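You operate a simulated robot arm through the tools that you are given. There is no shell and no other tool. Be economical: measure what you need, move in short steps, check, and stop when the job is done.

You are at the controls of a simulated two-armed robot. One attempt, no reset.

Task
Take the teal square pad and leave it on the low shelf of the grey bench. Open the drawer of the black bench, put the flat carton on the side shelf top away in the inside of the drawer of the black bench, then shut the drawer. Put two of the crumpled label scraps from the top of the long steel bench on the top of the short steel bench. Open the low drawer, put the green guide block on the top of the long steel bench away in the inside of the low drawer and shut the drawer again. Lift the clear dust hood open. Do these in any order. Set down upright: green guide block.

Only the result counts: the job must be done as asked and must still hold three seconds after the hand-in. Knocking over, shifting, dropping, spilling or breaking anything else fails it.

Robot
Two 7-joint arms with two-finger parallel grippers on one trunk, on a base that drives. Base frame: it is fixed to the floor where the robot stands at the start and does not move with it; the origin is under the middle of the robot, x ahead of it, y to its left, z up. Lengths are in mm, angles in degrees, forces in N, time in s.
The left shoulder is at the start at [50, 158, 1158], the right one opposite. With the tool pointing down near the work surface each hand reaches from about 220 to 660 mm from the robot's upright axis, wherever it stands, measured 20 degrees to its own side. Places, roughly: clear dust hood [-1200, 600, 1500]; crumpled label scrap (5x4x4 cm) [-7000, 3500, 900]; drawer of the black bench [-600, 7300, 700]; flat carton (15x9x5 cm) [-4000, 1000, 1100]; green guide block (9x4x5 cm) [-7100, 2600, 900]; inside of the drawer of the black bench [-600, 7500, 600]; inside of the low drawer [900, 7400, 200]; low drawer [900, 7400, 200]; low shelf of the grey bench [800, -1400, 200]; teal square pad (7x7x4 cm) [600, -100, 900]; top of the short steel bench [-7300, -1000, 800]. Payload 3.91 kg a hand.
The tool frame of a hand sits at the grasp point between the pads (the TCP): z along the fingers, y along the line on which they close. The tips reach 30 mm beyond it. The gripper opens to 110 mm. The fingers are 20 mm wide and 10 mm thick; the gripper's body (48 by 112 mm) begins 55 mm behind the TCP.
Orientation is that of the tool frame in the base frame, as a unit quaternion [w, x, y, z]. With the fingers straight down and closing along the base's y, the tool's x points along the base's -x, its y along +y and its z along -z.

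Tools
- The arms move only by the tool drive_tool. It takes "left_moves", "right_moves" or both (then of equal length, played together; a hand with none holds still); each is one flat list of numbers, 7 for each row, row after row: the shift along the base's x, y, z in cm, then the turn, a rotation vector about the base's x, y, z in degrees, then the finger opening in cm, from 0 to 11. In form: [dx, dy, dz, wx, wy, wz, grip, dx, dy, dz, wx, wy, wz, grip, ...]. A call has 1 to 12 rows; each row shifts and turns the commanded pose from where the row before left it. A row lasts 0.2 s, in which the tool goes at most 50 mm and 8.6 degrees; a call with a longer step from one row to the next is refused whole, and so is a gripper value outside its range. Where a pose cannot be reached the arm comes as near as it can. A force on the tool above 40 N (or 10 N above the force at the start of the call, whichever is more), or a blocked arm, ends the call early, and 0.2 s more pass. Each finger travels about 153 mm/s and halts on what it meets, pressing with about 30 N; the grip force reading is that of the motor and also rises with nothing between the fingers. The clock runs only during rows and for 0.2 s after the last one: add rows that do not move to give the fingers time. The reply holds the time, the measured pose of the TCP, the force on the tool along the base axes, the opening and the grip force, in the units named above and with some noise, with the torque about the TCP (base axes, N m) and any sound that the robot's microphone picked up.
- Cameras (640 x 400 px; columns grow to the right, rows downward): "scene" is now at [134.1, -14.3, 1274.7]; the picture's right is [-0.17, -0.99, 0.00], its down [-0.57, 0.10, -0.82] and it looks along [0.81, -0.13, -0.58] (base axes); focal length 261 px, centre (320, 200). "left" rides on the left gripper at [73, -17, -103] in its tool frame; the picture's right is [0.23, 0.97, 0.00], its down [-0.76, 0.18, -0.62] and it looks along [-0.61, 0.14, 0.78] (tool axes); focal length 222 px, centre (320, 200). "right" rides on the right gripper at [72, 17, -103] in its tool frame; the picture's right is [-0.23, 0.97, 0.00], its down [-0.76, -0.18, -0.62] and it looks along [-0.61, -0.14, 0.78] (tool axes); focal length 222 px, centre (320, 200). There is no depth. A picture from a camera that has moved, and an enlarged one, comes with that camera's place and axes in the base frame and with its lens. The place of the scene camera against the robot may be out by one fixed shift of up to 25 mm in any direction.
- snapshot(camera): a new picture of that camera. It takes no simulated time.
- lift_body(by): slides the trunk up (or, below 0, down) by that many mm; the arms and the scene camera ride with it, the base frame stays. It gives what a move gives, with no picture.
- roll_base(legs): drives the robot by 1 to 6 legs, each [ahead, turn to the left] in mm and degrees, along the robot's own axes; the way and the turn of a leg run together, so that a leg with both is an arc; at most 1500 mm and 180 degrees a leg. The arms and the cameras ride along, it lands a little off, and it stops where it bumps. It gives what a move gives.
- pan_tilt(pan, tilt): turns the head with the scene camera to pan (to the left, within 80 degrees either way) and tilt (down, from -29 to 69), counted from straight ahead of the robot. It gives what a move gives.
- close_up(camera, box): a new picture of the part [left, top, right, bottom] of that camera's present view, enlarged. It takes no simulated time.
- finish_job(): hands the job in; it is judged then, once.

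Go step by step. Nothing tells you exact positions but the pictures and the camera data: compare them with the known pose of the tool, close in by small moves and look again before you grip or let go. The budget is 217 turns and 228 pictures, counting those below and the enlarged ones. Unless the task says otherwise, let go and move clear before handing in.

The tools are called after "Call:" as name(argument=value, ...) on one line, values as JSON. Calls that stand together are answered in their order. drive_tool: Moves the arms, as the interface text tells. Its arguments: {"type":"object","properties":{"left_moves":{"type":"array","items":{"type":"number"}},"right_moves":{"type":"array","items":{"type":"number"}}},"required":[]} The other tools are called the same way: lift_body (by) slides the trunk up or down; roll_base (legs) drives the base; pan_tilt (pan, tilt) turns the head that bears the scene camera; snapshot (camera) takes a picture; close_up (camera, box) takes an enlarged picture of a part of a camera's view; finish_job () hands the job in.

At the start:

```text
time: 0.0
left_ee_pos: [394.6, 83.9, 1080.9]
left_tcp_rot: [0.0, -0.002, 1.0, 0.0]
left_wrist_force: [0.2, 0.4, 0.0]
left_wrist_torque: [0.0, 0.01, 0.0]
left_opening: 110.1
left_finger_force: 0.0
right_ee_pos: [355.8, -299.1, 1064.2]
right_tcp_rot: [0.0, 0.0, 1.0, 0.0]
right_wrist_force: [-0.5, 0.9, -0.8]
right_wrist_torque: [0.03, -0.01, 0.0]
right_opening: 110.1
right_finger_force: 0.1
trunk travel left (down, up): [-400.0, 82.0]
robot x, y, heading: [1.0, -0.6, 0.1]
head pan, tilt: [-9.5, 35.3]
```

scene: 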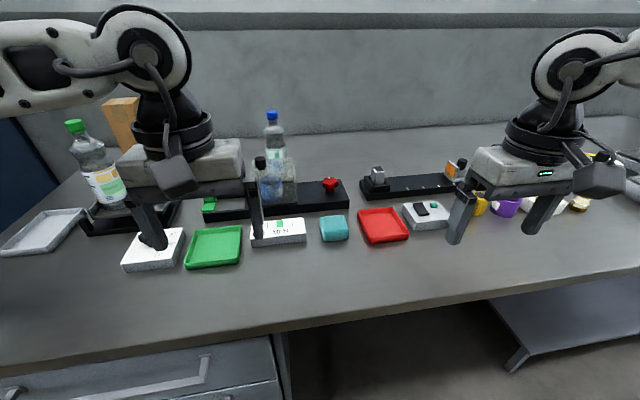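
right: 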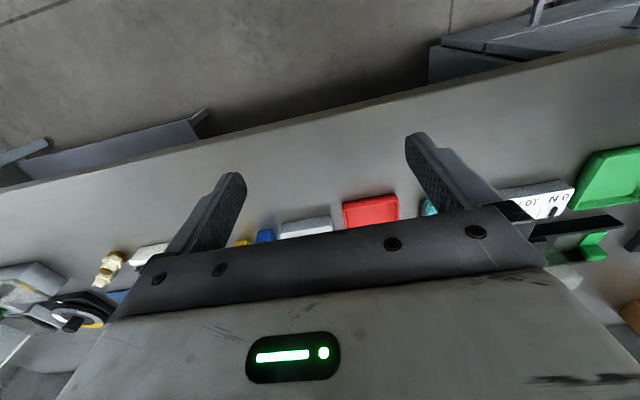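
left: 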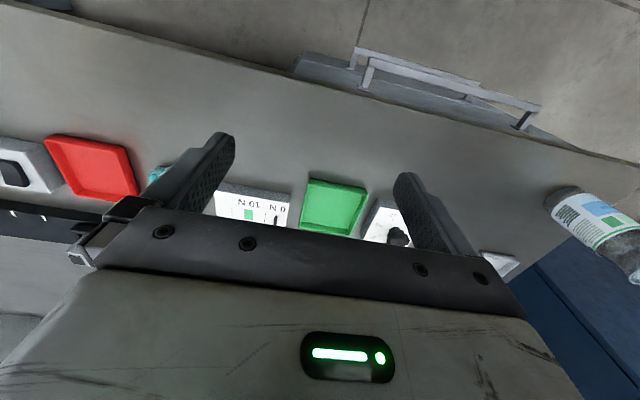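

The teal pad sits near [550, -110, 900]. I'll look closer at it and the surroundings before moving.

Call:
close_up(camera="scene", box=[240, 150, 480, 300])

Call:
drive_tool(right_moves=[3, 3.5, 0, 0, 0, 0, 11, 3, 3.5, 0, 0, 0, 0, 11, 3, 3.5, 0, 0, 0, 0, 11, 3, 3.5, 0, 0, 0, 0, 11, 0, 0, 0, 0, 0, 0, 11], left_moves=[-3, 3, 0, 0, 0, 0, 11, -3, 3, 0, 0, 0, 0, 11, -3, 3, 0, 0, 0, 0, 11, 0, 3, 0, 0, 0, 0, 11, 0, 0, 0, 0, 0, 0, 11])

Call:
snapshot(camera="right")

Call:
snapshot(camera="scene")

```text
2.67 times, centred on (360, 225) of scene
camera zoom: at [134.1, -14.3, 1274.7], right [-0.17, -0.99, 0.0], down [-0.57, 0.1, -0.82], along [0.81, -0.13, -0.58], focal length 696 px, centre (213, 133)
```

zoom: 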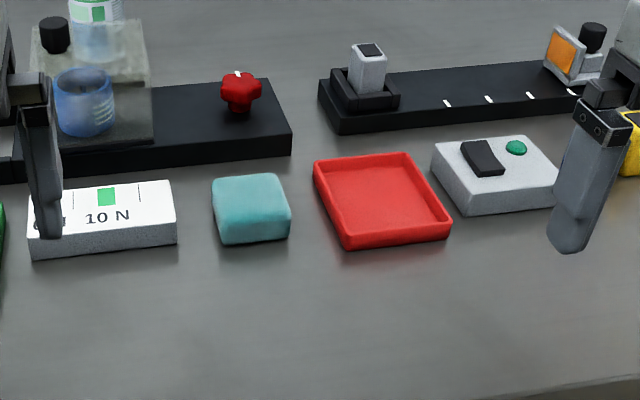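

```text
time: 1.2
left_ee_pos: [304.7, 204.7, 1081.3]
left_tcp_rot: [0.001, 0.0, 1.0, 0.0]
left_wrist_force: [0.3, 0.1, -0.9]
left_wrist_torque: [-0.01, 0.01, 0.02]
left_opening: 110.0
left_finger_force: 0.1
right_ee_pos: [478.4, -159.0, 1066.1]
right_tcp_rot: [0.001, 0.001, 1.0, -0.001]
right_wrist_force: [-0.2, 0.3, -0.2]
right_wrist_torque: [0.0, -0.01, 0.04]
right_opening: 109.9
right_finger_force: 0.1
trunk travel left (down, up): [-400.0, 82.0]
robot x, y, heading: [1.6, -1.2, 0.0]
head pan, tilt: [-9.5, 35.3]
```

```text
223 pictures are left
camera right: at [405.0, -142.1, 1169.7], right [0.23, 0.97, 0.0], down [0.76, -0.18, 0.62], along [0.61, -0.14, -0.78], focal length 222 px, centre (320, 200)
```

right: 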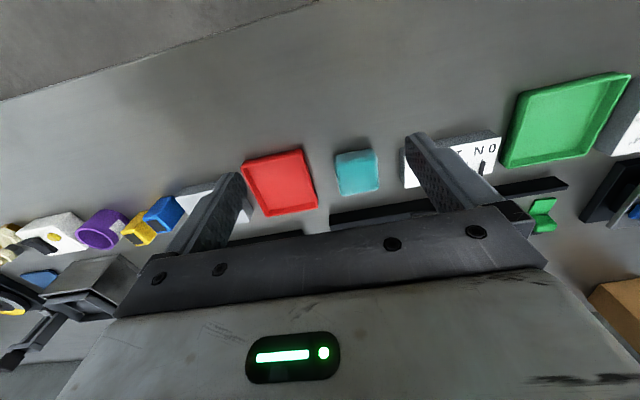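

```text
222 pictures are left
camera scene: at [133.7, -14.5, 1274.7], right [-0.17, -0.99, 0.0], down [-0.57, 0.1, -0.82], along [0.81, -0.13, -0.58], focal length 261 px, centre (320, 200)
```

scene: 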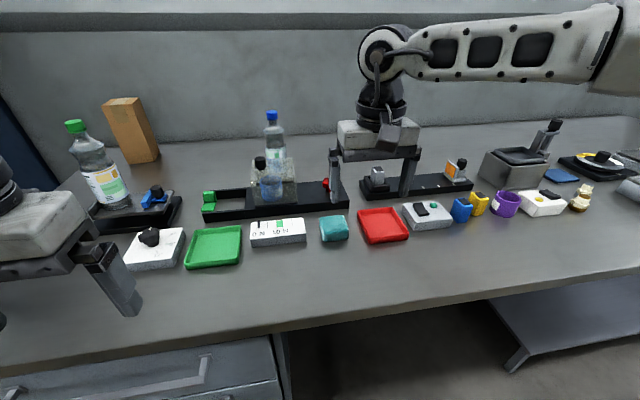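

The right gripper camera puts the pad around [574, -129]. I'll move over it and partway down.

Call:
drive_tool(right_moves=[3, 1, -2, 0, 0, 0, 11, 3, 1, -3, 0, 0, 0, 11, 3, 1, -2, 0, 0, 0, 11, 0, 0, 0, 0, 0, 0, 11])

Call:
snapshot(camera="right")

Call:
snapshot(camera="scene")

```text
time: 2.2
left_ee_pos: [307.0, 205.0, 1081.3]
left_tcp_rot: [-0.001, -0.001, 1.0, 0.0]
left_wrist_force: [-0.5, 0.5, -0.1]
left_wrist_torque: [0.02, -0.04, -0.03]
left_opening: 110.0
left_finger_force: 0.1
right_ee_pos: [506.8, -186.2, 1006.5]
right_tcp_rot: [0.0, 0.001, 1.0, 0.001]
right_wrist_force: [0.9, 0.1, 0.1]
right_wrist_torque: [0.01, 0.01, 0.01]
right_opening: 110.1
right_finger_force: 0.0
right hand out of reach, approached as far as the arm can: row 1, 2, 3
trunk travel left (down, up): [-400.0, 82.0]
robot x, y, heading: [-0.6, -0.6, -0.2]
head pan, tilt: [-9.5, 35.3]
```

```text
221 pictures are left
camera right: at [432.8, -169.5, 1110.0], right [0.23, 0.97, 0.0], down [0.76, -0.18, 0.62], along [0.61, -0.14, -0.78], focal length 222 px, centre (320, 200)
```

right: 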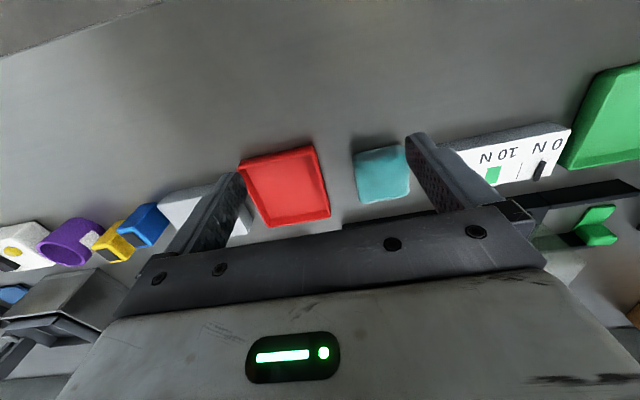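

```text
220 pictures are left
camera scene: at [134.1, -14.3, 1274.7], right [-0.17, -0.99, 0.0], down [-0.57, 0.1, -0.82], along [0.81, -0.13, -0.58], focal length 261 px, centre (320, 200)
```

scene: 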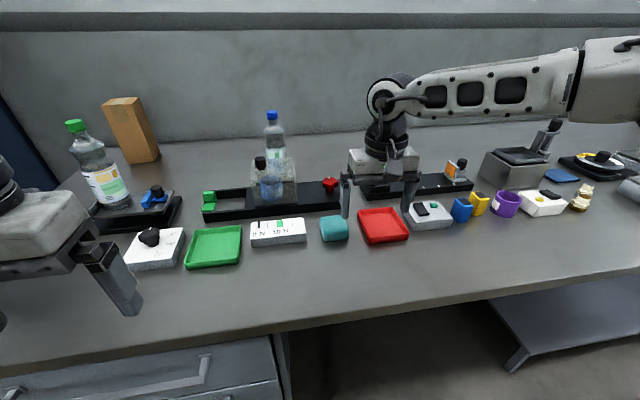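

The target is slightly out of reach from here, so I'll raise the hand and roll the base forward a little.

Call:
drive_tool(right_moves=[-3, 3, 3, 0, 0, 0, 11, -2, 3, 3, 0, 0, 0, 11])

Call:
roll_base(legs=[[80, 0]])

Call:
snapshot(camera="right")

```text
refused: row 1 steps farther than a row can; nothing moved
```

```text
time: 3.3
left_ee_pos: [387.3, 203.2, 1080.4]
left_tcp_rot: [0.0, 0.0, 1.0, 0.001]
left_wrist_force: [0.4, 0.6, -0.6]
left_wrist_torque: [-0.01, -0.01, 0.0]
left_opening: 109.8
left_finger_force: 0.2
right_ee_pos: [584.9, -187.1, 1005.6]
right_tcp_rot: [0.0, 0.0, 1.0, 0.0]
right_wrist_force: [-0.1, 0.9, 0.0]
right_wrist_torque: [0.0, 0.01, -0.01]
right_opening: 110.2
right_finger_force: 0.1
trunk travel left (down, up): [-400.0, 82.0]
robot x, y, heading: [76.8, 1.5, -0.2]
head pan, tilt: [-9.5, 35.3]
```

```text
219 pictures are left
camera right: at [512.4, -170.3, 1109.9], right [0.23, 0.97, 0.0], down [0.76, -0.18, 0.62], along [0.61, -0.14, -0.78], focal length 222 px, centre (320, 200)
```

right: 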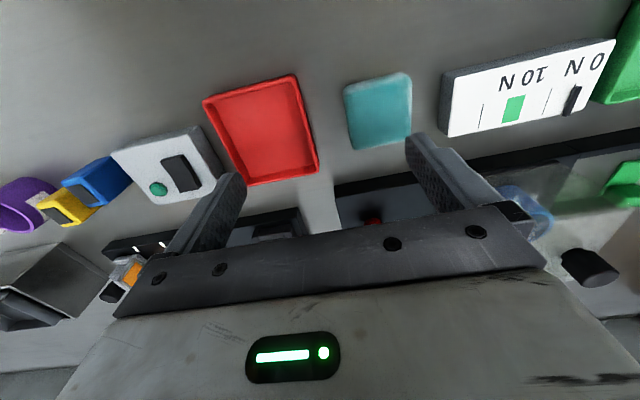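

The pad is at about [588, -128], top near z 885. I'll line up over it and descend partway.

Call:
drive_tool(right_moves=[0, 3, -1, 0, 0, 0, 10, 0.2, 3, -1, 0, 0, 0, 9.5, 0, 0, -3, 0, 0, 0, 9.5, 0, 0, -1, 0, 0, 0, 9.5, 0, 0, 0, 0, 0, 0, 9.5])

Call:
snapshot(camera="right")

Call:
snapshot(camera="scene")

```text
time: 4.5
left_ee_pos: [385.2, 203.0, 1080.9]
left_tcp_rot: [-0.001, 0.001, 1.0, 0.0]
left_wrist_force: [0.2, -0.1, -0.1]
left_wrist_torque: [0.0, 0.0, 0.02]
left_opening: 110.0
left_finger_force: 0.2
right_ee_pos: [547.8, -169.1, 959.5]
right_tcp_rot: [0.0, 0.001, 1.0, 0.001]
right_wrist_force: [-0.2, -0.3, 0.4]
right_wrist_torque: [0.01, -0.01, 0.02]
right_opening: 95.1
right_finger_force: 0.1
right hand out of reach, approached as far as the arm can: row 1, 2, 3
trunk travel left (down, up): [-400.0, 82.0]
robot x, y, heading: [79.2, -0.9, -0.3]
head pan, tilt: [-9.5, 35.3]
```

```text
218 pictures are left
camera right: at [474.9, -151.2, 1064.5], right [0.23, 0.97, 0.0], down [0.76, -0.18, 0.62], along [0.61, -0.14, -0.78], focal length 222 px, centre (320, 200)
```

right: 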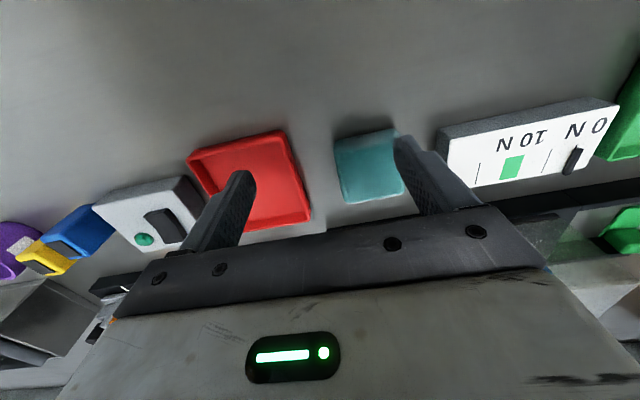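

```text
217 pictures are left
camera scene: at [213.5, -14.6, 1274.7], right [-0.17, -0.99, 0.0], down [-0.57, 0.1, -0.82], along [0.81, -0.14, -0.58], focal length 261 px, centre (320, 200)
```

scene: 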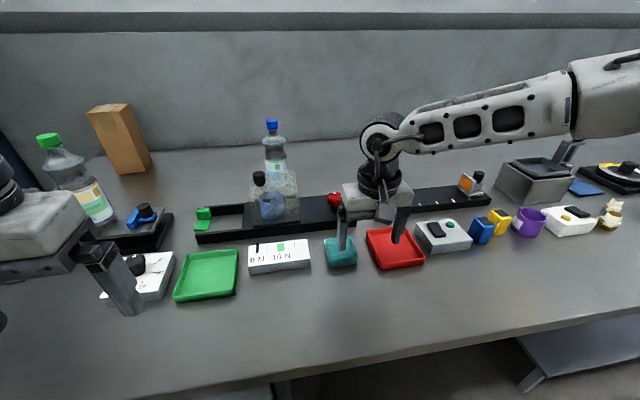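

The approach got clamped at the reach edge. I'll drop the trunk a bit (raising the hand to compensate) and drive a little closer.

Call:
lift_body(by=-40)

Call:
drive_tool(right_moves=[0, 2, 2, 0, 0, 0, 9.5, 0, 2, 2, 0, 0, 0, 9.5, 2, 0, 1, 0, 0, 0, 9.5, 2, 0, 0, 0, 0, 0, 9.5])

```text
time: 5.3
left_ee_pos: [386.6, 204.0, 1042.2]
left_tcp_rot: [0.0, -0.001, 1.0, 0.001]
left_wrist_force: [-0.3, 0.1, -0.3]
left_wrist_torque: [-0.02, -0.02, 0.02]
left_opening: 109.7
left_finger_force: 0.0
right_ee_pos: [547.7, -168.4, 920.2]
right_tcp_rot: [0.001, 0.0, 1.0, 0.001]
right_wrist_force: [0.4, 1.0, -0.1]
right_wrist_torque: [0.0, 0.0, 0.01]
right_opening: 94.9
right_finger_force: 0.1
trunk travel left (down, up): [-360.0, 122.0]
robot x, y, heading: [81.7, 2.9, -0.0]
head pan, tilt: [-9.5, 35.3]
```

```text
time: 6.3
left_ee_pos: [385.6, 203.2, 1041.5]
left_tcp_rot: [0.001, 0.0, 1.0, 0.0]
left_wrist_force: [0.0, -0.4, 0.1]
left_wrist_torque: [0.0, 0.0, -0.01]
left_opening: 110.0
left_finger_force: 0.0
right_ee_pos: [562.7, -160.5, 979.5]
right_tcp_rot: [0.001, 0.0, 1.0, 0.002]
right_wrist_force: [-0.1, -0.1, -0.2]
right_wrist_torque: [0.0, 0.02, 0.01]
right_opening: 95.0
right_finger_force: 0.0
right hand out of reach, approached as far as the arm can: row 1, 2, 3, 4
trunk travel left (down, up): [-360.0, 122.0]
robot x, y, heading: [79.1, -4.1, -0.1]
head pan, tilt: [-9.5, 35.3]
```

I'll turn the base left about 10° so the pad falls in the right arm's comfortable sector.

Call:
roll_base(legs=[[0, 10]])

Call:
drive_tool(right_moves=[0, -2, 0, 0, 0, -5, 9.5, 0, -2, 0, 0, 0, -5, 9.5, 0, -1, -1, 0, 0, 0, 0, 9.5, 0, 0, -2, 0, 0, 0, 9.5, 0, 0, 0, 0, 0, 0, 9.5])

Call:
snapshot(camera="right")

```text
time: 7.4
left_ee_pos: [345.1, 254.4, 1041.3]
left_tcp_rot: [0.0, -0.087, 0.996, -0.001]
left_wrist_force: [0.2, 0.0, -0.3]
left_wrist_torque: [0.03, 0.01, -0.01]
left_opening: 110.3
left_finger_force: 0.1
right_ee_pos: [582.6, -72.3, 979.5]
right_tcp_rot: [0.002, -0.086, 0.996, 0.002]
right_wrist_force: [0.0, -0.5, 0.2]
right_wrist_torque: [-0.02, 0.0, 0.0]
right_opening: 95.3
right_finger_force: 0.1
trunk travel left (down, up): [-360.0, 122.0]
robot x, y, heading: [78.4, -0.3, 9.7]
head pan, tilt: [-9.5, 35.3]
```

```text
refused: moves must hold 7 numbers for each row
```

```text
216 pictures are left
camera right: at [507.1, -68.9, 1084.0], right [0.06, 1.0, 0.0], down [0.78, -0.05, 0.62], along [0.62, -0.03, -0.78], focal length 222 px, centre (320, 200)
```

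right: 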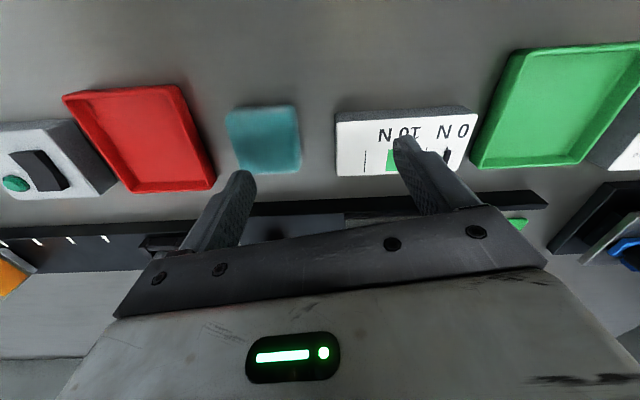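

Pad at about [589, -126]. I'll align yaw and position, then descend.

Call:
drive_tool(right_moves=[0.2, -3, 0, 0, 0, -5, 9.5, 0.4, -2.4, 0, 0, 0, -4.8, 9.5, 0, 0, -2.5, 0, 0, 0, 9.5, 0, 0, -2.5, 0, 0, 0, 9.5, 0, 0, 0, 0, 0, 0, 9.5])

Call:
snapshot(camera="right")

Call:
snapshot(camera="scene")

```text
time: 8.6
left_ee_pos: [345.5, 254.1, 1042.8]
left_tcp_rot: [0.0, -0.087, 0.996, 0.0]
left_wrist_force: [-0.2, 0.2, 0.4]
left_wrist_torque: [0.01, 0.0, 0.01]
left_opening: 110.1
left_finger_force: 0.0
right_ee_pos: [586.3, -128.3, 929.9]
right_tcp_rot: [0.001, 0.0, 1.0, 0.002]
right_wrist_force: [0.7, 0.3, 0.7]
right_wrist_torque: [-0.01, 0.0, -0.01]
right_opening: 94.9
right_finger_force: 0.2
trunk travel left (down, up): [-360.0, 122.0]
robot x, y, heading: [79.3, 0.0, 9.9]
head pan, tilt: [-9.5, 35.3]
```

```text
215 pictures are left
camera right: at [513.8, -110.7, 1032.9], right [0.23, 0.97, 0.0], down [0.76, -0.18, 0.62], along [0.61, -0.14, -0.78], focal length 222 px, centre (320, 200)
```

right: 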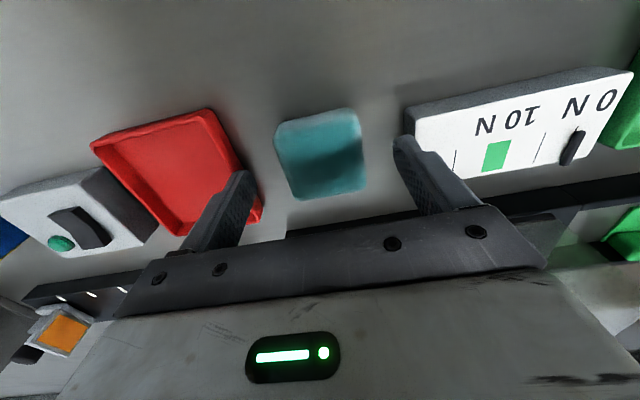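

```text
214 pictures are left
camera scene: at [214.1, 7.6, 1234.7], right [0.01, -1.0, 0.0], down [-0.58, 0.0, -0.82], along [0.82, 0.01, -0.58], focal length 261 px, centre (320, 200)
```

scene: 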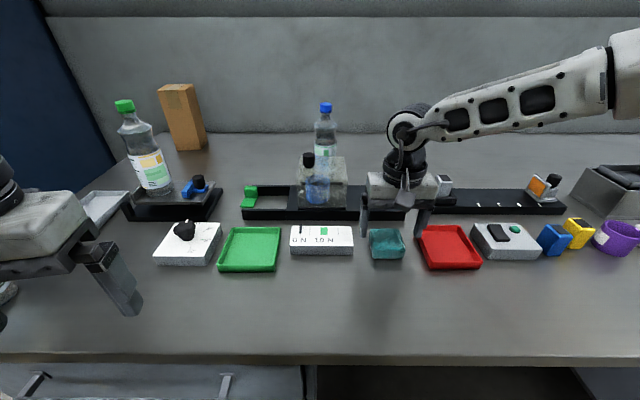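

Aligned. I'll narrow to 88 mm, descend to about z 890 and close.

Call:
drive_tool(right_moves=[0.2, 0.1, -1, 0, 0, 0, 8.8, 0, 0, -1.5, 0, 0, 0, 8.8, 0, 0, -1.5, 0, 0, 0, 8.8, 0, 0, -0.5, 0, 0, 0, 8.8, 0, 0, 0, 0, 0, 0, 8.8])

Call:
snapshot(camera="right")

```text
time: 9.8
left_ee_pos: [345.5, 253.2, 1041.9]
left_tcp_rot: [0.0, -0.087, 0.996, 0.0]
left_wrist_force: [1.0, -0.7, 0.2]
left_wrist_torque: [0.07, -0.01, 0.0]
left_opening: 109.9
left_finger_force: 0.0
right_ee_pos: [589.1, -127.0, 884.0]
right_tcp_rot: [0.001, -0.001, 1.0, 0.002]
right_wrist_force: [-0.3, -0.4, -0.2]
right_wrist_torque: [-0.02, 0.0, -0.03]
right_opening: 88.0
right_finger_force: 0.2
trunk travel left (down, up): [-360.0, 122.0]
robot x, y, heading: [77.5, 1.6, 9.8]
head pan, tilt: [-9.5, 35.3]
```

```text
213 pictures are left
camera right: at [516.9, -109.9, 988.8], right [0.23, 0.97, 0.0], down [0.76, -0.18, 0.63], along [0.61, -0.14, -0.78], focal length 222 px, centre (320, 200)
```

right: 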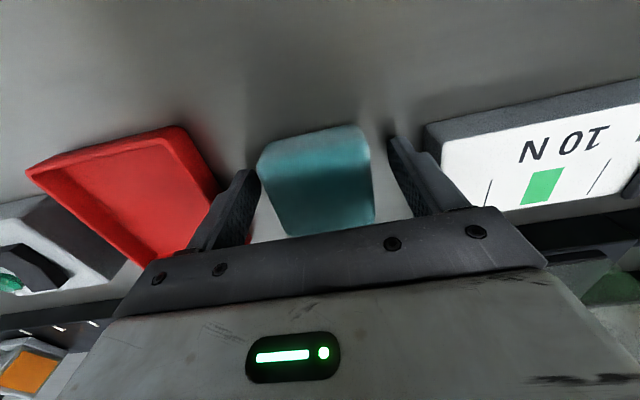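

Tips are still a bit high; lower slightly with force watch, then close.

Call:
drive_tool(right_moves=[0, 0, -0.7, 0, 0, 0, 8.8, 0, 0, 0, 0, 0, 0, 6, 0, 0, 0, 0, 0, 0, 5.5, 0, 0, 0, 0, 0, 0, 5.5])

Call:
snapshot(camera="right")

```text
time: 10.8
left_ee_pos: [344.1, 252.9, 1041.6]
left_tcp_rot: [0.002, -0.087, 0.996, 0.0]
left_wrist_force: [0.1, -0.1, 0.7]
left_wrist_torque: [0.01, -0.02, -0.01]
left_opening: 110.0
left_finger_force: 0.0
right_ee_pos: [590.0, -125.8, 879.6]
right_tcp_rot: [0.004, -0.001, 1.0, 0.001]
right_wrist_force: [2.8, -6.5, 21.9]
right_wrist_torque: [-1.03, 0.13, 0.02]
right_opening: 64.0
right_finger_force: 30.4
trunk travel left (down, up): [-360.0, 122.0]
robot x, y, heading: [79.1, 1.2, 9.8]
head pan, tilt: [-9.5, 35.3]
```

```text
212 pictures are left
camera right: at [516.5, -109.8, 983.8], right [0.23, 0.97, 0.0], down [0.76, -0.18, 0.63], along [0.61, -0.14, -0.78], focal length 222 px, centre (320, 200)
```

right: 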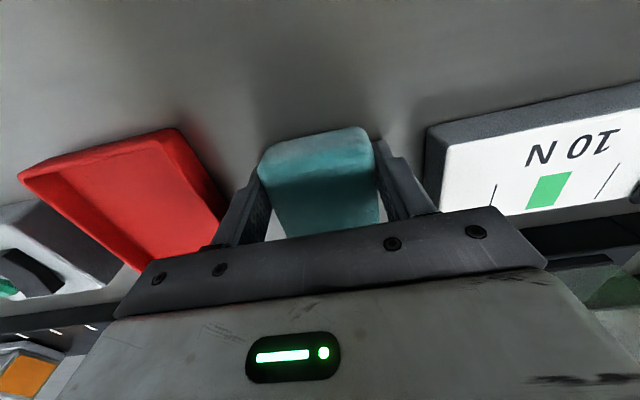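

Gripped (64 mm). The bench top is at z≈849. Lift the pad up.

Call:
drive_tool(right_moves=[0, 0, 1, 0, 0, 0, 5.5, 0, 0, 3, 0, 0, 0, 5.5, 0, 0, 4, 0, 0, 0, 5.5, -2, -1, 3, 0, 0, 0, 5.5, -3, -1, 2, 0, 0, 0, 5.5, -4, 0, 1, 0, 0, 0, 5.5, -4, 0, 0, 0, 0, 0, 5.5, -4, 0, 0, 0, 0, 0, 5.5])

Call:
snapshot(camera="right")

Call:
pan_tilt(pan=-75, tilt=35)

Call:
snapshot(camera="scene")

```text
time: 12.6
left_ee_pos: [345.3, 252.5, 1041.5]
left_tcp_rot: [-0.001, -0.087, 0.996, 0.0]
left_wrist_force: [0.7, 0.6, -0.6]
left_wrist_torque: [0.02, -0.01, 0.02]
left_opening: 109.9
left_finger_force: 0.0
right_ee_pos: [419.4, -147.9, 1017.9]
right_tcp_rot: [0.002, 0.0, 1.0, 0.002]
right_wrist_force: [-0.4, 0.1, 0.7]
right_wrist_torque: [0.0, -0.01, -0.01]
right_opening: 54.8
right_finger_force: 0.1
trunk travel left (down, up): [-360.0, 122.0]
robot x, y, heading: [77.9, 2.4, 9.8]
head pan, tilt: [-9.5, 35.3]
```

```text
211 pictures are left
camera right: at [346.3, -131.2, 1121.3], right [0.23, 0.97, 0.0], down [0.76, -0.18, 0.62], along [0.61, -0.14, -0.78], focal length 222 px, centre (320, 200)
```

right: 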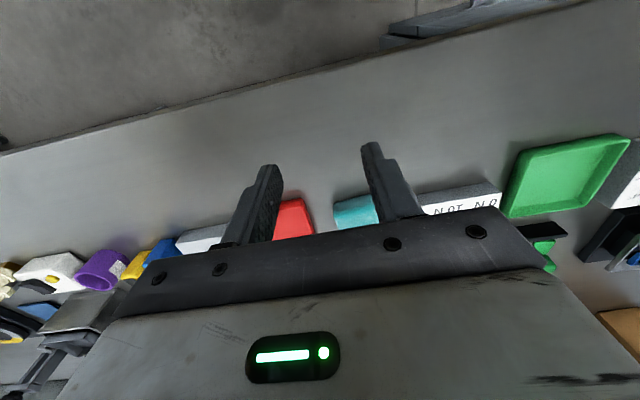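

```text
time: 13.9
left_ee_pos: [345.2, 254.0, 1041.1]
left_tcp_rot: [0.001, -0.087, 0.996, 0.0]
left_wrist_force: [0.6, -0.2, 0.0]
left_wrist_torque: [-0.04, 0.01, 0.0]
left_opening: 110.1
left_finger_force: 0.1
right_ee_pos: [420.9, -147.9, 1017.0]
right_tcp_rot: [0.002, -0.001, 1.0, 0.002]
right_wrist_force: [-0.4, 0.1, -0.5]
right_wrist_torque: [-0.04, 0.04, -0.01]
right_opening: 55.0
right_finger_force: 0.0
trunk travel left (down, up): [-360.0, 122.0]
robot x, y, heading: [78.1, -1.8, 10.0]
head pan, tilt: [-75.0, 35.0]
```

```text
210 pictures are left
camera scene: at [163.3, -72.8, 1235.1], right [-0.91, -0.42, 0.0], down [-0.24, 0.52, -0.82], along [0.35, -0.74, -0.57], focal length 261 px, centre (320, 200)
```

scene: 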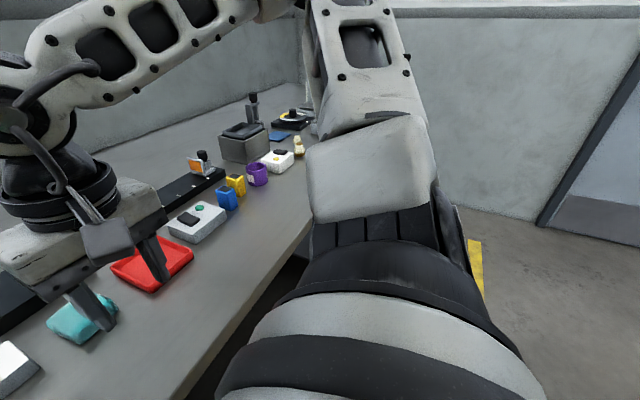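

The grip slipped off the pad's rounded top, and it is still on the bench. I'll open, return above it and look.

Call:
drive_tool(right_moves=[4, 0.5, 0, 0, 0, 0, 8.8, 4, 0.5, 0, 0, 0, 0, 8.8, 4, 0.5, -1, 0, 0, 0, 8.8, 4, 0.5, -2, 0, 0, 0, 8.8, 1, 0, -3, 0, 0, 0, 8.8, 0, 0, -2, 0, 0, 0, 8.8, 0, 0, 0, 0, 0, 0, 8.8])

Call:
snapshot(camera="right")

Call:
close_up(camera="scene", box=[0, 220, 240, 370])

```text
time: 15.5
left_ee_pos: [344.6, 254.0, 1041.7]
left_tcp_rot: [-0.001, -0.087, 0.996, 0.001]
left_wrist_force: [0.6, 0.0, 0.4]
left_wrist_torque: [0.0, 0.0, 0.01]
left_opening: 109.9
left_finger_force: 0.0
right_ee_pos: [591.0, -126.8, 937.5]
right_tcp_rot: [0.002, -0.001, 1.0, 0.003]
right_wrist_force: [-0.3, 0.0, -0.2]
right_wrist_torque: [-0.01, 0.01, -0.01]
right_opening: 87.8
right_finger_force: 0.1
trunk travel left (down, up): [-360.0, 122.0]
robot x, y, heading: [79.0, -2.1, 9.7]
head pan, tilt: [-75.0, 35.0]
```

```text
209 pictures are left
camera right: at [516.8, -110.3, 1042.0], right [0.22, 0.97, 0.0], down [0.76, -0.18, 0.63], along [0.61, -0.14, -0.78], focal length 222 px, centre (320, 200)
```

right: 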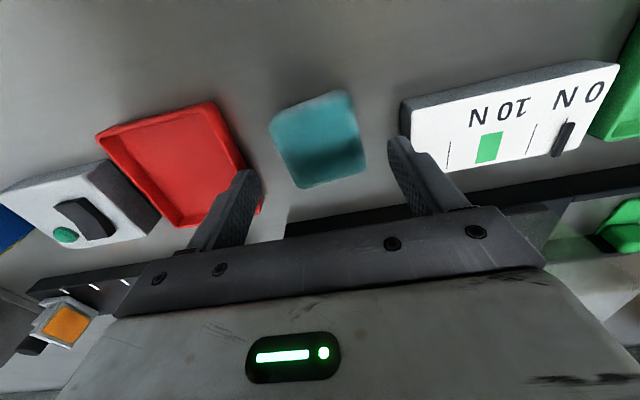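

```text
2.67 times, centred on (120, 295) of scene
camera zoom: at [163.2, -72.8, 1235.1], right [-0.91, -0.42, 0.0], down [-0.24, 0.52, -0.82], along [0.34, -0.74, -0.57], focal length 696 px, centre (853, -53)
```

zoom: 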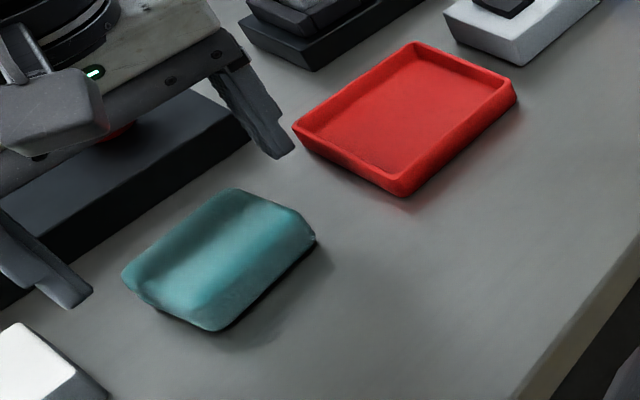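

The pad barely moved. I'll descend deeper in small steps and then close fully.

Call:
drive_tool(right_moves=[0, 0, -3, 0, 0, 3, 8.8, 0.2, -0.2, -2.5, 0, 0, 0, 8.8, 0, 0, -0.7, 0, 0, 0, 8.8, 0, 0, -0.4, 0, 0, 0, 8.8, 0, 0, -0.4, 0, 0, 0, 8.8])

Call:
snapshot(camera="right")

Call:
close_up(camera="scene", box=[0, 220, 240, 370])

```text
time: 16.6
left_ee_pos: [343.8, 252.7, 1043.3]
left_tcp_rot: [0.001, -0.086, 0.996, 0.0]
left_wrist_force: [-0.1, 0.3, 0.7]
left_wrist_torque: [0.01, -0.01, 0.03]
left_opening: 110.0
left_finger_force: 0.1
right_ee_pos: [592.7, -127.6, 880.7]
right_tcp_rot: [0.007, -0.026, 1.0, 0.002]
right_wrist_force: [-8.9, -2.2, 19.7]
right_wrist_torque: [-0.97, 0.43, -0.48]
right_opening: 88.7
right_finger_force: 0.7
trunk travel left (down, up): [-360.0, 122.0]
robot x, y, heading: [79.4, 2.1, 9.9]
head pan, tilt: [-75.0, 35.0]
stopped in row 5 (right hand): the force on the tool passed its limit at 44 N (the readings are from after the stop); the commanded pose is now the measured one
```

```text
207 pictures are left
camera right: at [517.6, -115.0, 983.5], right [0.18, 0.98, 0.01], down [0.76, -0.14, 0.63], along [0.62, -0.11, -0.77], focal length 222 px, centre (320, 200)
```

right: 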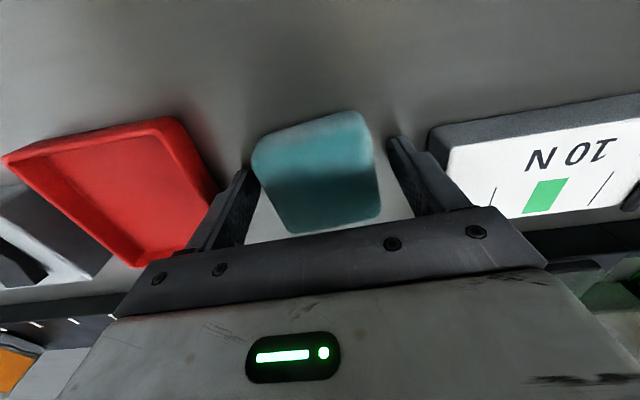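

```text
2.67 times, centred on (120, 295) of scene
camera zoom: at [160.6, -72.8, 1235.3], right [-0.91, -0.42, 0.0], down [-0.24, 0.52, -0.82], along [0.35, -0.74, -0.57], focal length 696 px, centre (853, -53)
```

zoom: 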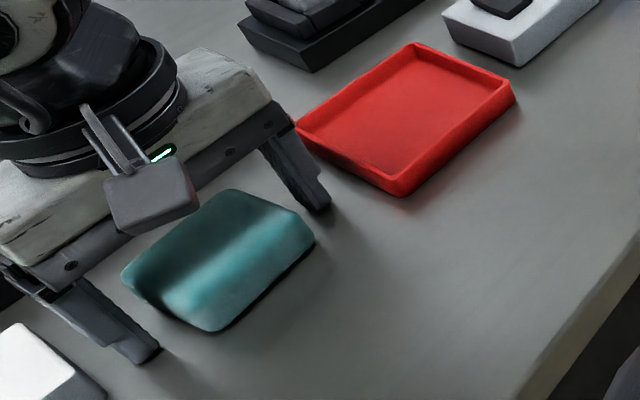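

The bench top is confirmed at z 850. I'll raise 5 mm, close firmly with full command and lift just a little to test.

Call:
drive_tool(right_moves=[0, 0, 0.6, 0, 0, 0, 8.8, 0, 0, 0, 0, 0, 0, 6, 0, 0, 0, 0, 0, 0, 2, 0, 0, 0, 0, 0, 0, 0, 0, 0, 0, 0, 0, 0, 0])

Call:
snapshot(camera="right")

Call:
drive_tool(right_moves=[0, 0, 0.5, 0, 0, 0, 0, 0, 0, 1, 0, 0, 0, 0, 0, 0, 1, 0, 0, 0, 0])

Call:
snapshot(camera="right")

```text
time: 17.8
left_ee_pos: [345.1, 254.5, 1041.4]
left_tcp_rot: [0.0, -0.086, 0.996, -0.001]
left_wrist_force: [-0.1, 0.1, -0.9]
left_wrist_torque: [0.0, 0.0, 0.0]
left_opening: 109.9
left_finger_force: 0.0
right_ee_pos: [592.8, -129.8, 883.2]
right_tcp_rot: [0.006, -0.027, 1.0, 0.002]
right_wrist_force: [0.2, -0.1, 0.4]
right_wrist_torque: [0.01, 0.01, 0.0]
right_opening: 64.8
right_finger_force: 30.2
trunk travel left (down, up): [-360.0, 122.0]
robot x, y, heading: [78.6, 1.3, 9.9]
head pan, tilt: [-75.0, 35.0]
```

```text
205 pictures are left
camera right: at [519.6, -115.8, 986.7], right [0.17, 0.98, 0.01], down [0.76, -0.14, 0.63], along [0.62, -0.11, -0.78], focal length 222 px, centre (320, 200)
```

right: 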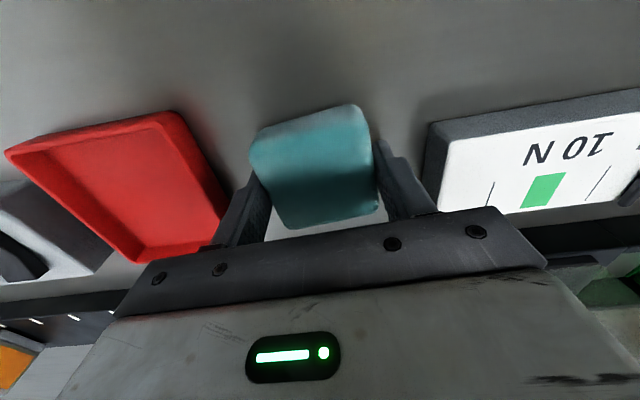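

```text
time: 18.6
left_ee_pos: [344.9, 253.4, 1041.4]
left_tcp_rot: [0.0, -0.087, 0.996, -0.001]
left_wrist_force: [-0.5, -0.2, 0.4]
left_wrist_torque: [0.0, 0.01, 0.01]
left_opening: 109.9
left_finger_force: 0.0
right_ee_pos: [594.7, -128.1, 908.1]
right_tcp_rot: [0.007, -0.027, 1.0, 0.002]
right_wrist_force: [0.5, -0.4, -0.4]
right_wrist_torque: [-0.03, 0.0, 0.03]
right_opening: 64.6
right_finger_force: 30.2
trunk travel left (down, up): [-360.0, 122.0]
robot x, y, heading: [80.9, 0.6, 10.2]
head pan, tilt: [-75.0, 35.0]
```

```text
204 pictures are left
camera right: at [519.7, -115.9, 1011.7], right [0.17, 0.98, 0.01], down [0.76, -0.14, 0.63], along [0.62, -0.11, -0.78], focal length 222 px, centre (320, 200)
```

right: 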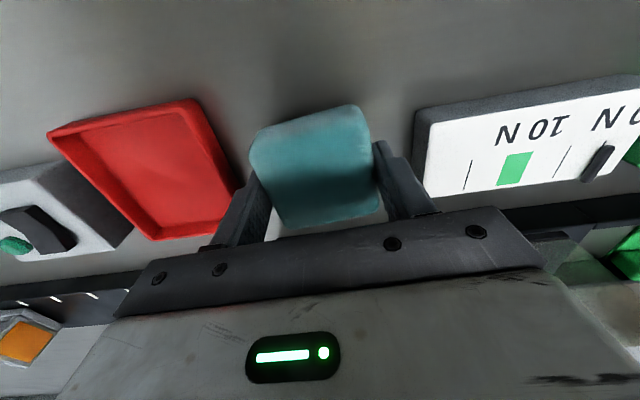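

The pad is now lifted with the grip. I'll raise and retract it, then check the way to the shelf.

Call:
drive_tool(right_moves=[0, 0, 2, 0, 0, 0, 0, 0, 0, 3, 0, 0, 0, 0, 0, 0, 3, 0, 0, 0, 0, -2, 0, 2, 0, 0, 0, 0, -3, -1, 0, 0, 0, 0, 0, -3, -2, 0, 0, 0, 0, 0, -3, -2, 0, 0, 0, 0, 0, -3, -2, 0, 0, 0, 0, 0, -3, -2, 0, 0, 0, 0, 0, -3, -2, 0, 0, 0, 0, 0])

Call:
snapshot(camera="right")

Call:
pan_tilt(pan=-60, tilt=20)

Call:
snapshot(camera="scene")

```text
time: 20.8
left_ee_pos: [344.1, 252.7, 1042.6]
left_tcp_rot: [0.001, -0.086, 0.996, 0.0]
left_wrist_force: [-0.1, 0.5, -0.6]
left_wrist_torque: [0.0, -0.01, -0.02]
left_opening: 110.1
left_finger_force: 0.1
right_ee_pos: [391.5, -237.8, 1008.4]
right_tcp_rot: [0.006, -0.027, 1.0, 0.002]
right_wrist_force: [-0.2, 0.6, -0.9]
right_wrist_torque: [-0.01, 0.01, 0.02]
right_opening: 64.3
right_finger_force: 30.7
trunk travel left (down, up): [-360.0, 122.0]
robot x, y, heading: [78.4, 1.1, 9.9]
head pan, tilt: [-75.0, 35.0]
```

```text
203 pictures are left
camera right: at [318.3, -225.5, 1111.4], right [0.17, 0.98, 0.01], down [0.76, -0.14, 0.63], along [0.62, -0.1, -0.78], focal length 222 px, centre (320, 200)
```

right: 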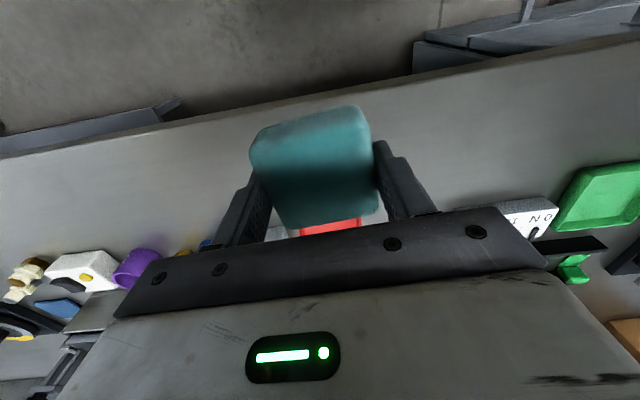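

```text
time: 21.6
left_ee_pos: [345.7, 254.1, 1042.9]
left_tcp_rot: [0.0, -0.086, 0.996, 0.0]
left_wrist_force: [0.4, 0.1, -0.7]
left_wrist_torque: [0.01, -0.01, 0.02]
left_opening: 110.0
left_finger_force: 0.1
right_ee_pos: [394.7, -237.3, 1007.6]
right_tcp_rot: [0.006, -0.026, 1.0, 0.001]
right_wrist_force: [-0.5, 0.3, 0.2]
right_wrist_torque: [0.0, -0.03, 0.01]
right_opening: 64.6
right_finger_force: 29.8
trunk travel left (down, up): [-360.0, 122.0]
robot x, y, heading: [76.5, 0.1, 10.0]
head pan, tilt: [-60.0, 20.0]
```

```text
202 pictures are left
camera scene: at [185.8, -64.6, 1258.8], right [-0.77, -0.64, 0.0], down [-0.22, 0.26, -0.94], along [0.6, -0.72, -0.34], focal length 261 px, centre (320, 200)
```

scene: 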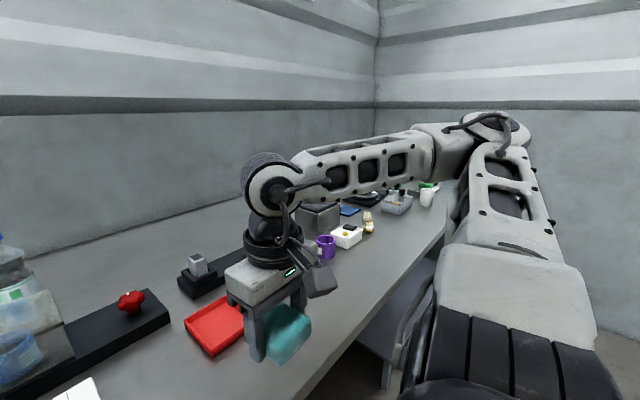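

Now back off from the bench, turn toward -y and look along the way.

Call:
roll_base(legs=[[-350, 0], [0, -60]])

Call:
pan_tilt(pan=0, tilt=25)

Call:
snapshot(camera="scene")

```text
time: 26.5
left_ee_pos: [89.8, -162.2, 1041.9]
left_tcp_rot: [0.0, 0.422, 0.907, 0.0]
left_wrist_force: [0.3, -0.3, 0.0]
left_wrist_torque: [-0.02, 0.02, -0.01]
left_opening: 110.3
left_finger_force: 0.0
right_ee_pos: [-310.9, -452.0, 1008.3]
right_tcp_rot: [0.007, 0.475, 0.88, -0.001]
right_wrist_force: [-0.4, 0.6, 0.1]
right_wrist_torque: [0.0, 0.03, 0.0]
right_opening: 64.3
right_finger_force: 29.7
trunk travel left (down, up): [-360.0, 122.0]
robot x, y, heading: [-262.4, -59.0, -49.9]
head pan, tilt: [-60.0, 20.0]
```

```text
time: 27.8
left_ee_pos: [88.6, -161.1, 1040.9]
left_tcp_rot: [0.0, 0.421, 0.907, 0.0]
left_wrist_force: [0.0, 0.2, -0.1]
left_wrist_torque: [0.01, 0.02, -0.01]
left_opening: 110.1
left_finger_force: 0.1
right_ee_pos: [-312.0, -450.7, 1007.2]
right_tcp_rot: [0.006, 0.475, 0.88, -0.001]
right_wrist_force: [0.3, 0.0, 0.3]
right_wrist_torque: [0.02, 0.0, 0.01]
right_opening: 64.4
right_finger_force: 30.3
trunk travel left (down, up): [-360.0, 122.0]
robot x, y, heading: [-262.7, -61.6, -50.0]
head pan, tilt: [0.0, 25.0]
```

```text
201 pictures are left
camera scene: at [-171.6, -160.6, 1250.8], right [-0.77, -0.64, 0.0], down [-0.27, 0.32, -0.91], along [0.58, -0.69, -0.42], focal length 261 px, centre (320, 200)
```

scene: 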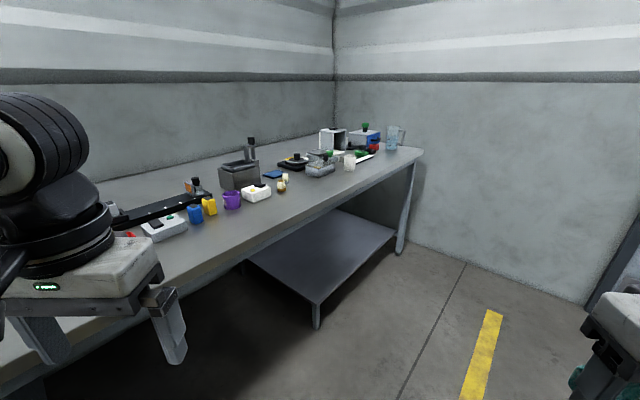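

The shelf spans about x 480+, y -905…-1814, z≈200. I'll drive to y≈-1150 facing the bench and lower the trunk while clear of it.

Call:
roll_base(legs=[[0, -40], [1090, 0], [0, 90]])

Call:
pan_tilt(pan=-10, tilt=45)

Call:
snapshot(camera="scene")

```text
time: 39.1
left_ee_pos: [38.7, -944.3, 1041.0]
left_tcp_rot: [0.0, -0.003, 1.0, 0.001]
left_wrist_force: [0.3, -0.5, 0.1]
left_wrist_torque: [-0.03, -0.03, 0.02]
left_opening: 109.9
left_finger_force: 0.1
right_ee_pos: [3.9, -1436.6, 1008.2]
right_tcp_rot: [0.005, 0.056, 0.998, 0.002]
right_wrist_force: [0.3, 0.0, -0.4]
right_wrist_torque: [0.05, -0.02, 0.03]
right_opening: 64.3
right_finger_force: 30.4
trunk travel left (down, up): [-360.0, 122.0]
robot x, y, heading: [-265.6, -1150.2, 0.2]
head pan, tilt: [0.0, 25.0]
```

```text
time: 39.9
left_ee_pos: [37.3, -944.9, 1041.4]
left_tcp_rot: [0.0, -0.003, 1.0, 0.0]
left_wrist_force: [0.0, -1.0, 0.6]
left_wrist_torque: [-0.04, 0.01, 0.01]
left_opening: 109.9
left_finger_force: 0.1
right_ee_pos: [5.3, -1436.0, 1008.2]
right_tcp_rot: [0.006, 0.057, 0.998, 0.002]
right_wrist_force: [-0.4, -0.1, -0.6]
right_wrist_torque: [-0.02, 0.01, 0.0]
right_opening: 64.2
right_finger_force: 30.1
trunk travel left (down, up): [-360.0, 122.0]
robot x, y, heading: [-269.4, -1148.5, 0.3]
head pan, tilt: [-10.0, 45.0]
```

```text
200 pictures are left
camera scene: at [-138.8, -1163.5, 1220.3], right [-0.17, -0.99, 0.0], down [-0.7, 0.12, -0.71], along [0.7, -0.12, -0.71], focal length 261 px, centre (320, 200)
```

scene: 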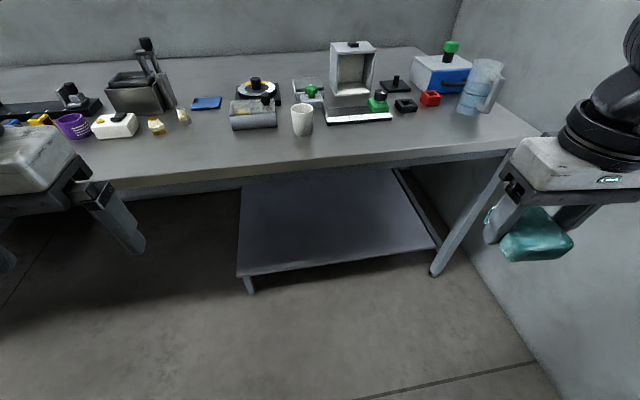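

Shelf front edge x≈482, z≈195. I'll retract the left hand, lower the trunk fully, then bring the right hand down.

Call:
drive_tool(left_moves=[-3, 0, 0, 0, 0, 0, 11, -3, 0, 0, 0, 0, 0, 11, -1.5, 0, 0, 0, 0, 0, 11])

Call:
lift_body(by=-355)

Call:
drive_tool(right_moves=[3, 0, -4, 0, 0, 0, 0, 3, 1, -3.5, 0, 0, 0, 0, 3, 1, -3.5, 0, 0, 0, 0, 2, 1, -4, 0, 0, 0, 0, 2, 1, -4, 0, 0, 0, 0, 2, 1, -4, 0, 0, 0, 0, 2, 1, -4, 0, 0, 0, 0, 2, 1, -4, 0, 0, 0, 0, 2, 1, -4, 0, 0, 0, 0])

Call:
snapshot(camera="scene")

```text
time: 40.7
left_ee_pos: [-33.4, -943.2, 1044.7]
left_tcp_rot: [0.0, -0.004, 1.0, 0.0]
left_wrist_force: [0.8, 0.6, -0.4]
left_wrist_torque: [0.01, -0.01, 0.03]
left_opening: 109.9
left_finger_force: 0.1
left hand out of reach, approached as far as the arm can: row 3
right_ee_pos: [5.0, -1437.9, 1008.9]
right_tcp_rot: [0.006, 0.056, 0.998, 0.001]
right_wrist_force: [-0.4, -0.4, -1.3]
right_wrist_torque: [0.03, 0.01, -0.01]
right_opening: 64.0
right_finger_force: 29.8
trunk travel left (down, up): [-360.0, 122.0]
robot x, y, heading: [-269.8, -1151.9, 0.4]
head pan, tilt: [-10.0, 45.0]
```

```text
time: 44.1
left_ee_pos: [-32.2, -943.2, 690.9]
left_tcp_rot: [0.0, -0.004, 1.0, 0.0]
left_wrist_force: [-0.8, 0.7, 0.3]
left_wrist_torque: [-0.03, 0.0, 0.01]
left_opening: 110.0
left_finger_force: 0.0
right_ee_pos: [4.6, -1437.1, 653.1]
right_tcp_rot: [0.006, 0.058, 0.998, 0.001]
right_wrist_force: [0.8, 0.6, -0.5]
right_wrist_torque: [0.01, 0.01, -0.01]
right_opening: 64.3
right_finger_force: 29.8
trunk travel left (down, up): [-5.0, 477.0]
robot x, y, heading: [-265.0, -1150.5, 0.4]
head pan, tilt: [-10.0, 45.0]
```

```text
time: 46.1
left_ee_pos: [-31.9, -943.4, 691.5]
left_tcp_rot: [0.0, -0.003, 1.0, -0.001]
left_wrist_force: [-0.8, 0.0, -0.2]
left_wrist_torque: [0.0, -0.01, 0.01]
left_opening: 109.8
left_finger_force: 0.0
right_ee_pos: [150.7, -1406.6, 426.2]
right_tcp_rot: [0.006, 0.057, 0.998, 0.002]
right_wrist_force: [0.8, 0.0, -1.0]
right_wrist_torque: [-0.02, 0.03, -0.05]
right_opening: 64.2
right_finger_force: 29.8
right hand out of reach, approached as far as the arm can: row 6, 7, 8, 9
trunk travel left (down, up): [-5.0, 477.0]
robot x, y, heading: [-265.8, -1148.1, 0.4]
head pan, tilt: [-10.0, 45.0]
```

```text
199 pictures are left
camera scene: at [-138.8, -1163.5, 865.2], right [-0.17, -0.99, 0.0], down [-0.7, 0.12, -0.71], along [0.7, -0.12, -0.71], focal length 261 px, centre (320, 200)
```

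scene: 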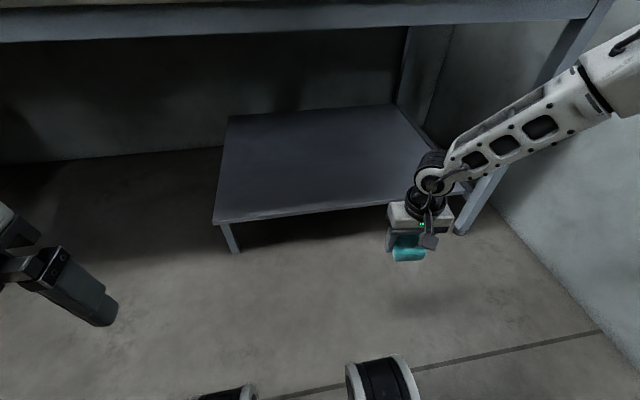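

The arm stalled at z 426. I'll test whether it's the sideways move or the depth that limits it.

Call:
drive_tool(right_moves=[0, -2, -3, 0, 0, 0, 0, 0, -2, -3, 0, 0, 0, 0, 0, -2, -3, 0, 0, 0, 0])

Call:
drive_tool(right_moves=[-3, 0, -3, 0, 0, 0, 0, -3, 0, -3, 0, 0, 0, 0, -3, 0, -3, 0, 0, 0, 0])

```text
time: 47.0
left_ee_pos: [-31.8, -942.5, 690.7]
left_tcp_rot: [-0.001, -0.003, 1.0, 0.0]
left_wrist_force: [0.3, -0.4, 0.2]
left_wrist_torque: [-0.01, 0.02, -0.01]
left_opening: 110.1
left_finger_force: 0.0
right_ee_pos: [127.0, -1481.0, 388.6]
right_tcp_rot: [0.007, 0.058, 0.998, 0.003]
right_wrist_force: [0.3, -0.6, -1.0]
right_wrist_torque: [-0.01, 0.02, -0.03]
right_opening: 64.1
right_finger_force: 30.2
right hand out of reach, approached as far as the arm can: row 1, 2, 3
trunk travel left (down, up): [-5.0, 477.0]
robot x, y, heading: [-267.0, -1148.4, 0.4]
head pan, tilt: [-10.0, 45.0]
```

```text
time: 47.8
left_ee_pos: [-32.9, -944.8, 691.0]
left_tcp_rot: [-0.001, -0.003, 1.0, -0.001]
left_wrist_force: [0.6, -0.3, 0.4]
left_wrist_torque: [0.03, -0.04, -0.01]
left_opening: 110.0
left_finger_force: 0.1
right_ee_pos: [67.6, -1487.6, 372.8]
right_tcp_rot: [0.006, 0.057, 0.998, 0.002]
right_wrist_force: [0.4, 0.2, -0.4]
right_wrist_torque: [0.01, -0.02, -0.01]
right_opening: 64.2
right_finger_force: 30.3
right hand out of reach, approached as far as the arm can: row 1, 2, 3
trunk travel left (down, up): [-5.0, 477.0]
robot x, y, heading: [-265.5, -1147.8, 0.3]
head pan, tilt: [-10.0, 45.0]
```

The arm seems stuck on a joint limit, not on length. I'll try a yaw change of the hand and see whether it can go lower then.

Call:
drive_tool(right_moves=[3, 2, 2, 0, 0, -8, 0, 3, 2, 2, 0, 0, -8, 0, 0, 0, 0, 0, 0, -8, 0, 0, 0, 0, 0, 0, -8, 0, 0, 0, -3, 0, 0, -8, 0, 0, 0, -3, 0, 0, 0, 0, 0, 0, -3, 0, 0, 0, 0, 0, 0, -3, 0, 0, 0, 0])

Call:
snapshot(camera="scene")

```text
time: 49.5
left_ee_pos: [-32.8, -943.8, 691.1]
left_tcp_rot: [-0.001, -0.003, 1.0, 0.0]
left_wrist_force: [0.1, -0.2, 0.0]
left_wrist_torque: [-0.01, 0.02, -0.02]
left_opening: 109.7
left_finger_force: 0.0
right_ee_pos: [106.4, -1463.6, 386.4]
right_tcp_rot: [0.005, 0.395, 0.919, -0.001]
right_wrist_force: [-1.2, 0.3, 0.2]
right_wrist_torque: [0.03, 0.03, -0.01]
right_opening: 64.3
right_finger_force: 30.1
right hand out of reach, approached as far as the arm can: row 5, 6, 7, 8
trunk travel left (down, up): [-5.0, 477.0]
robot x, y, heading: [-267.0, -1148.8, 0.2]
head pan, tilt: [-10.0, 45.0]
```

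```text
198 pictures are left
camera scene: at [-138.8, -1163.5, 865.2], right [-0.17, -0.99, 0.0], down [-0.7, 0.12, -0.71], along [0.7, -0.12, -0.71], focal length 261 px, centre (320, 200)
```

scene: 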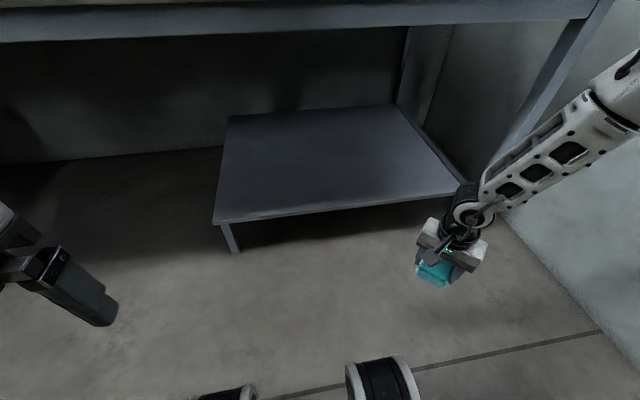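

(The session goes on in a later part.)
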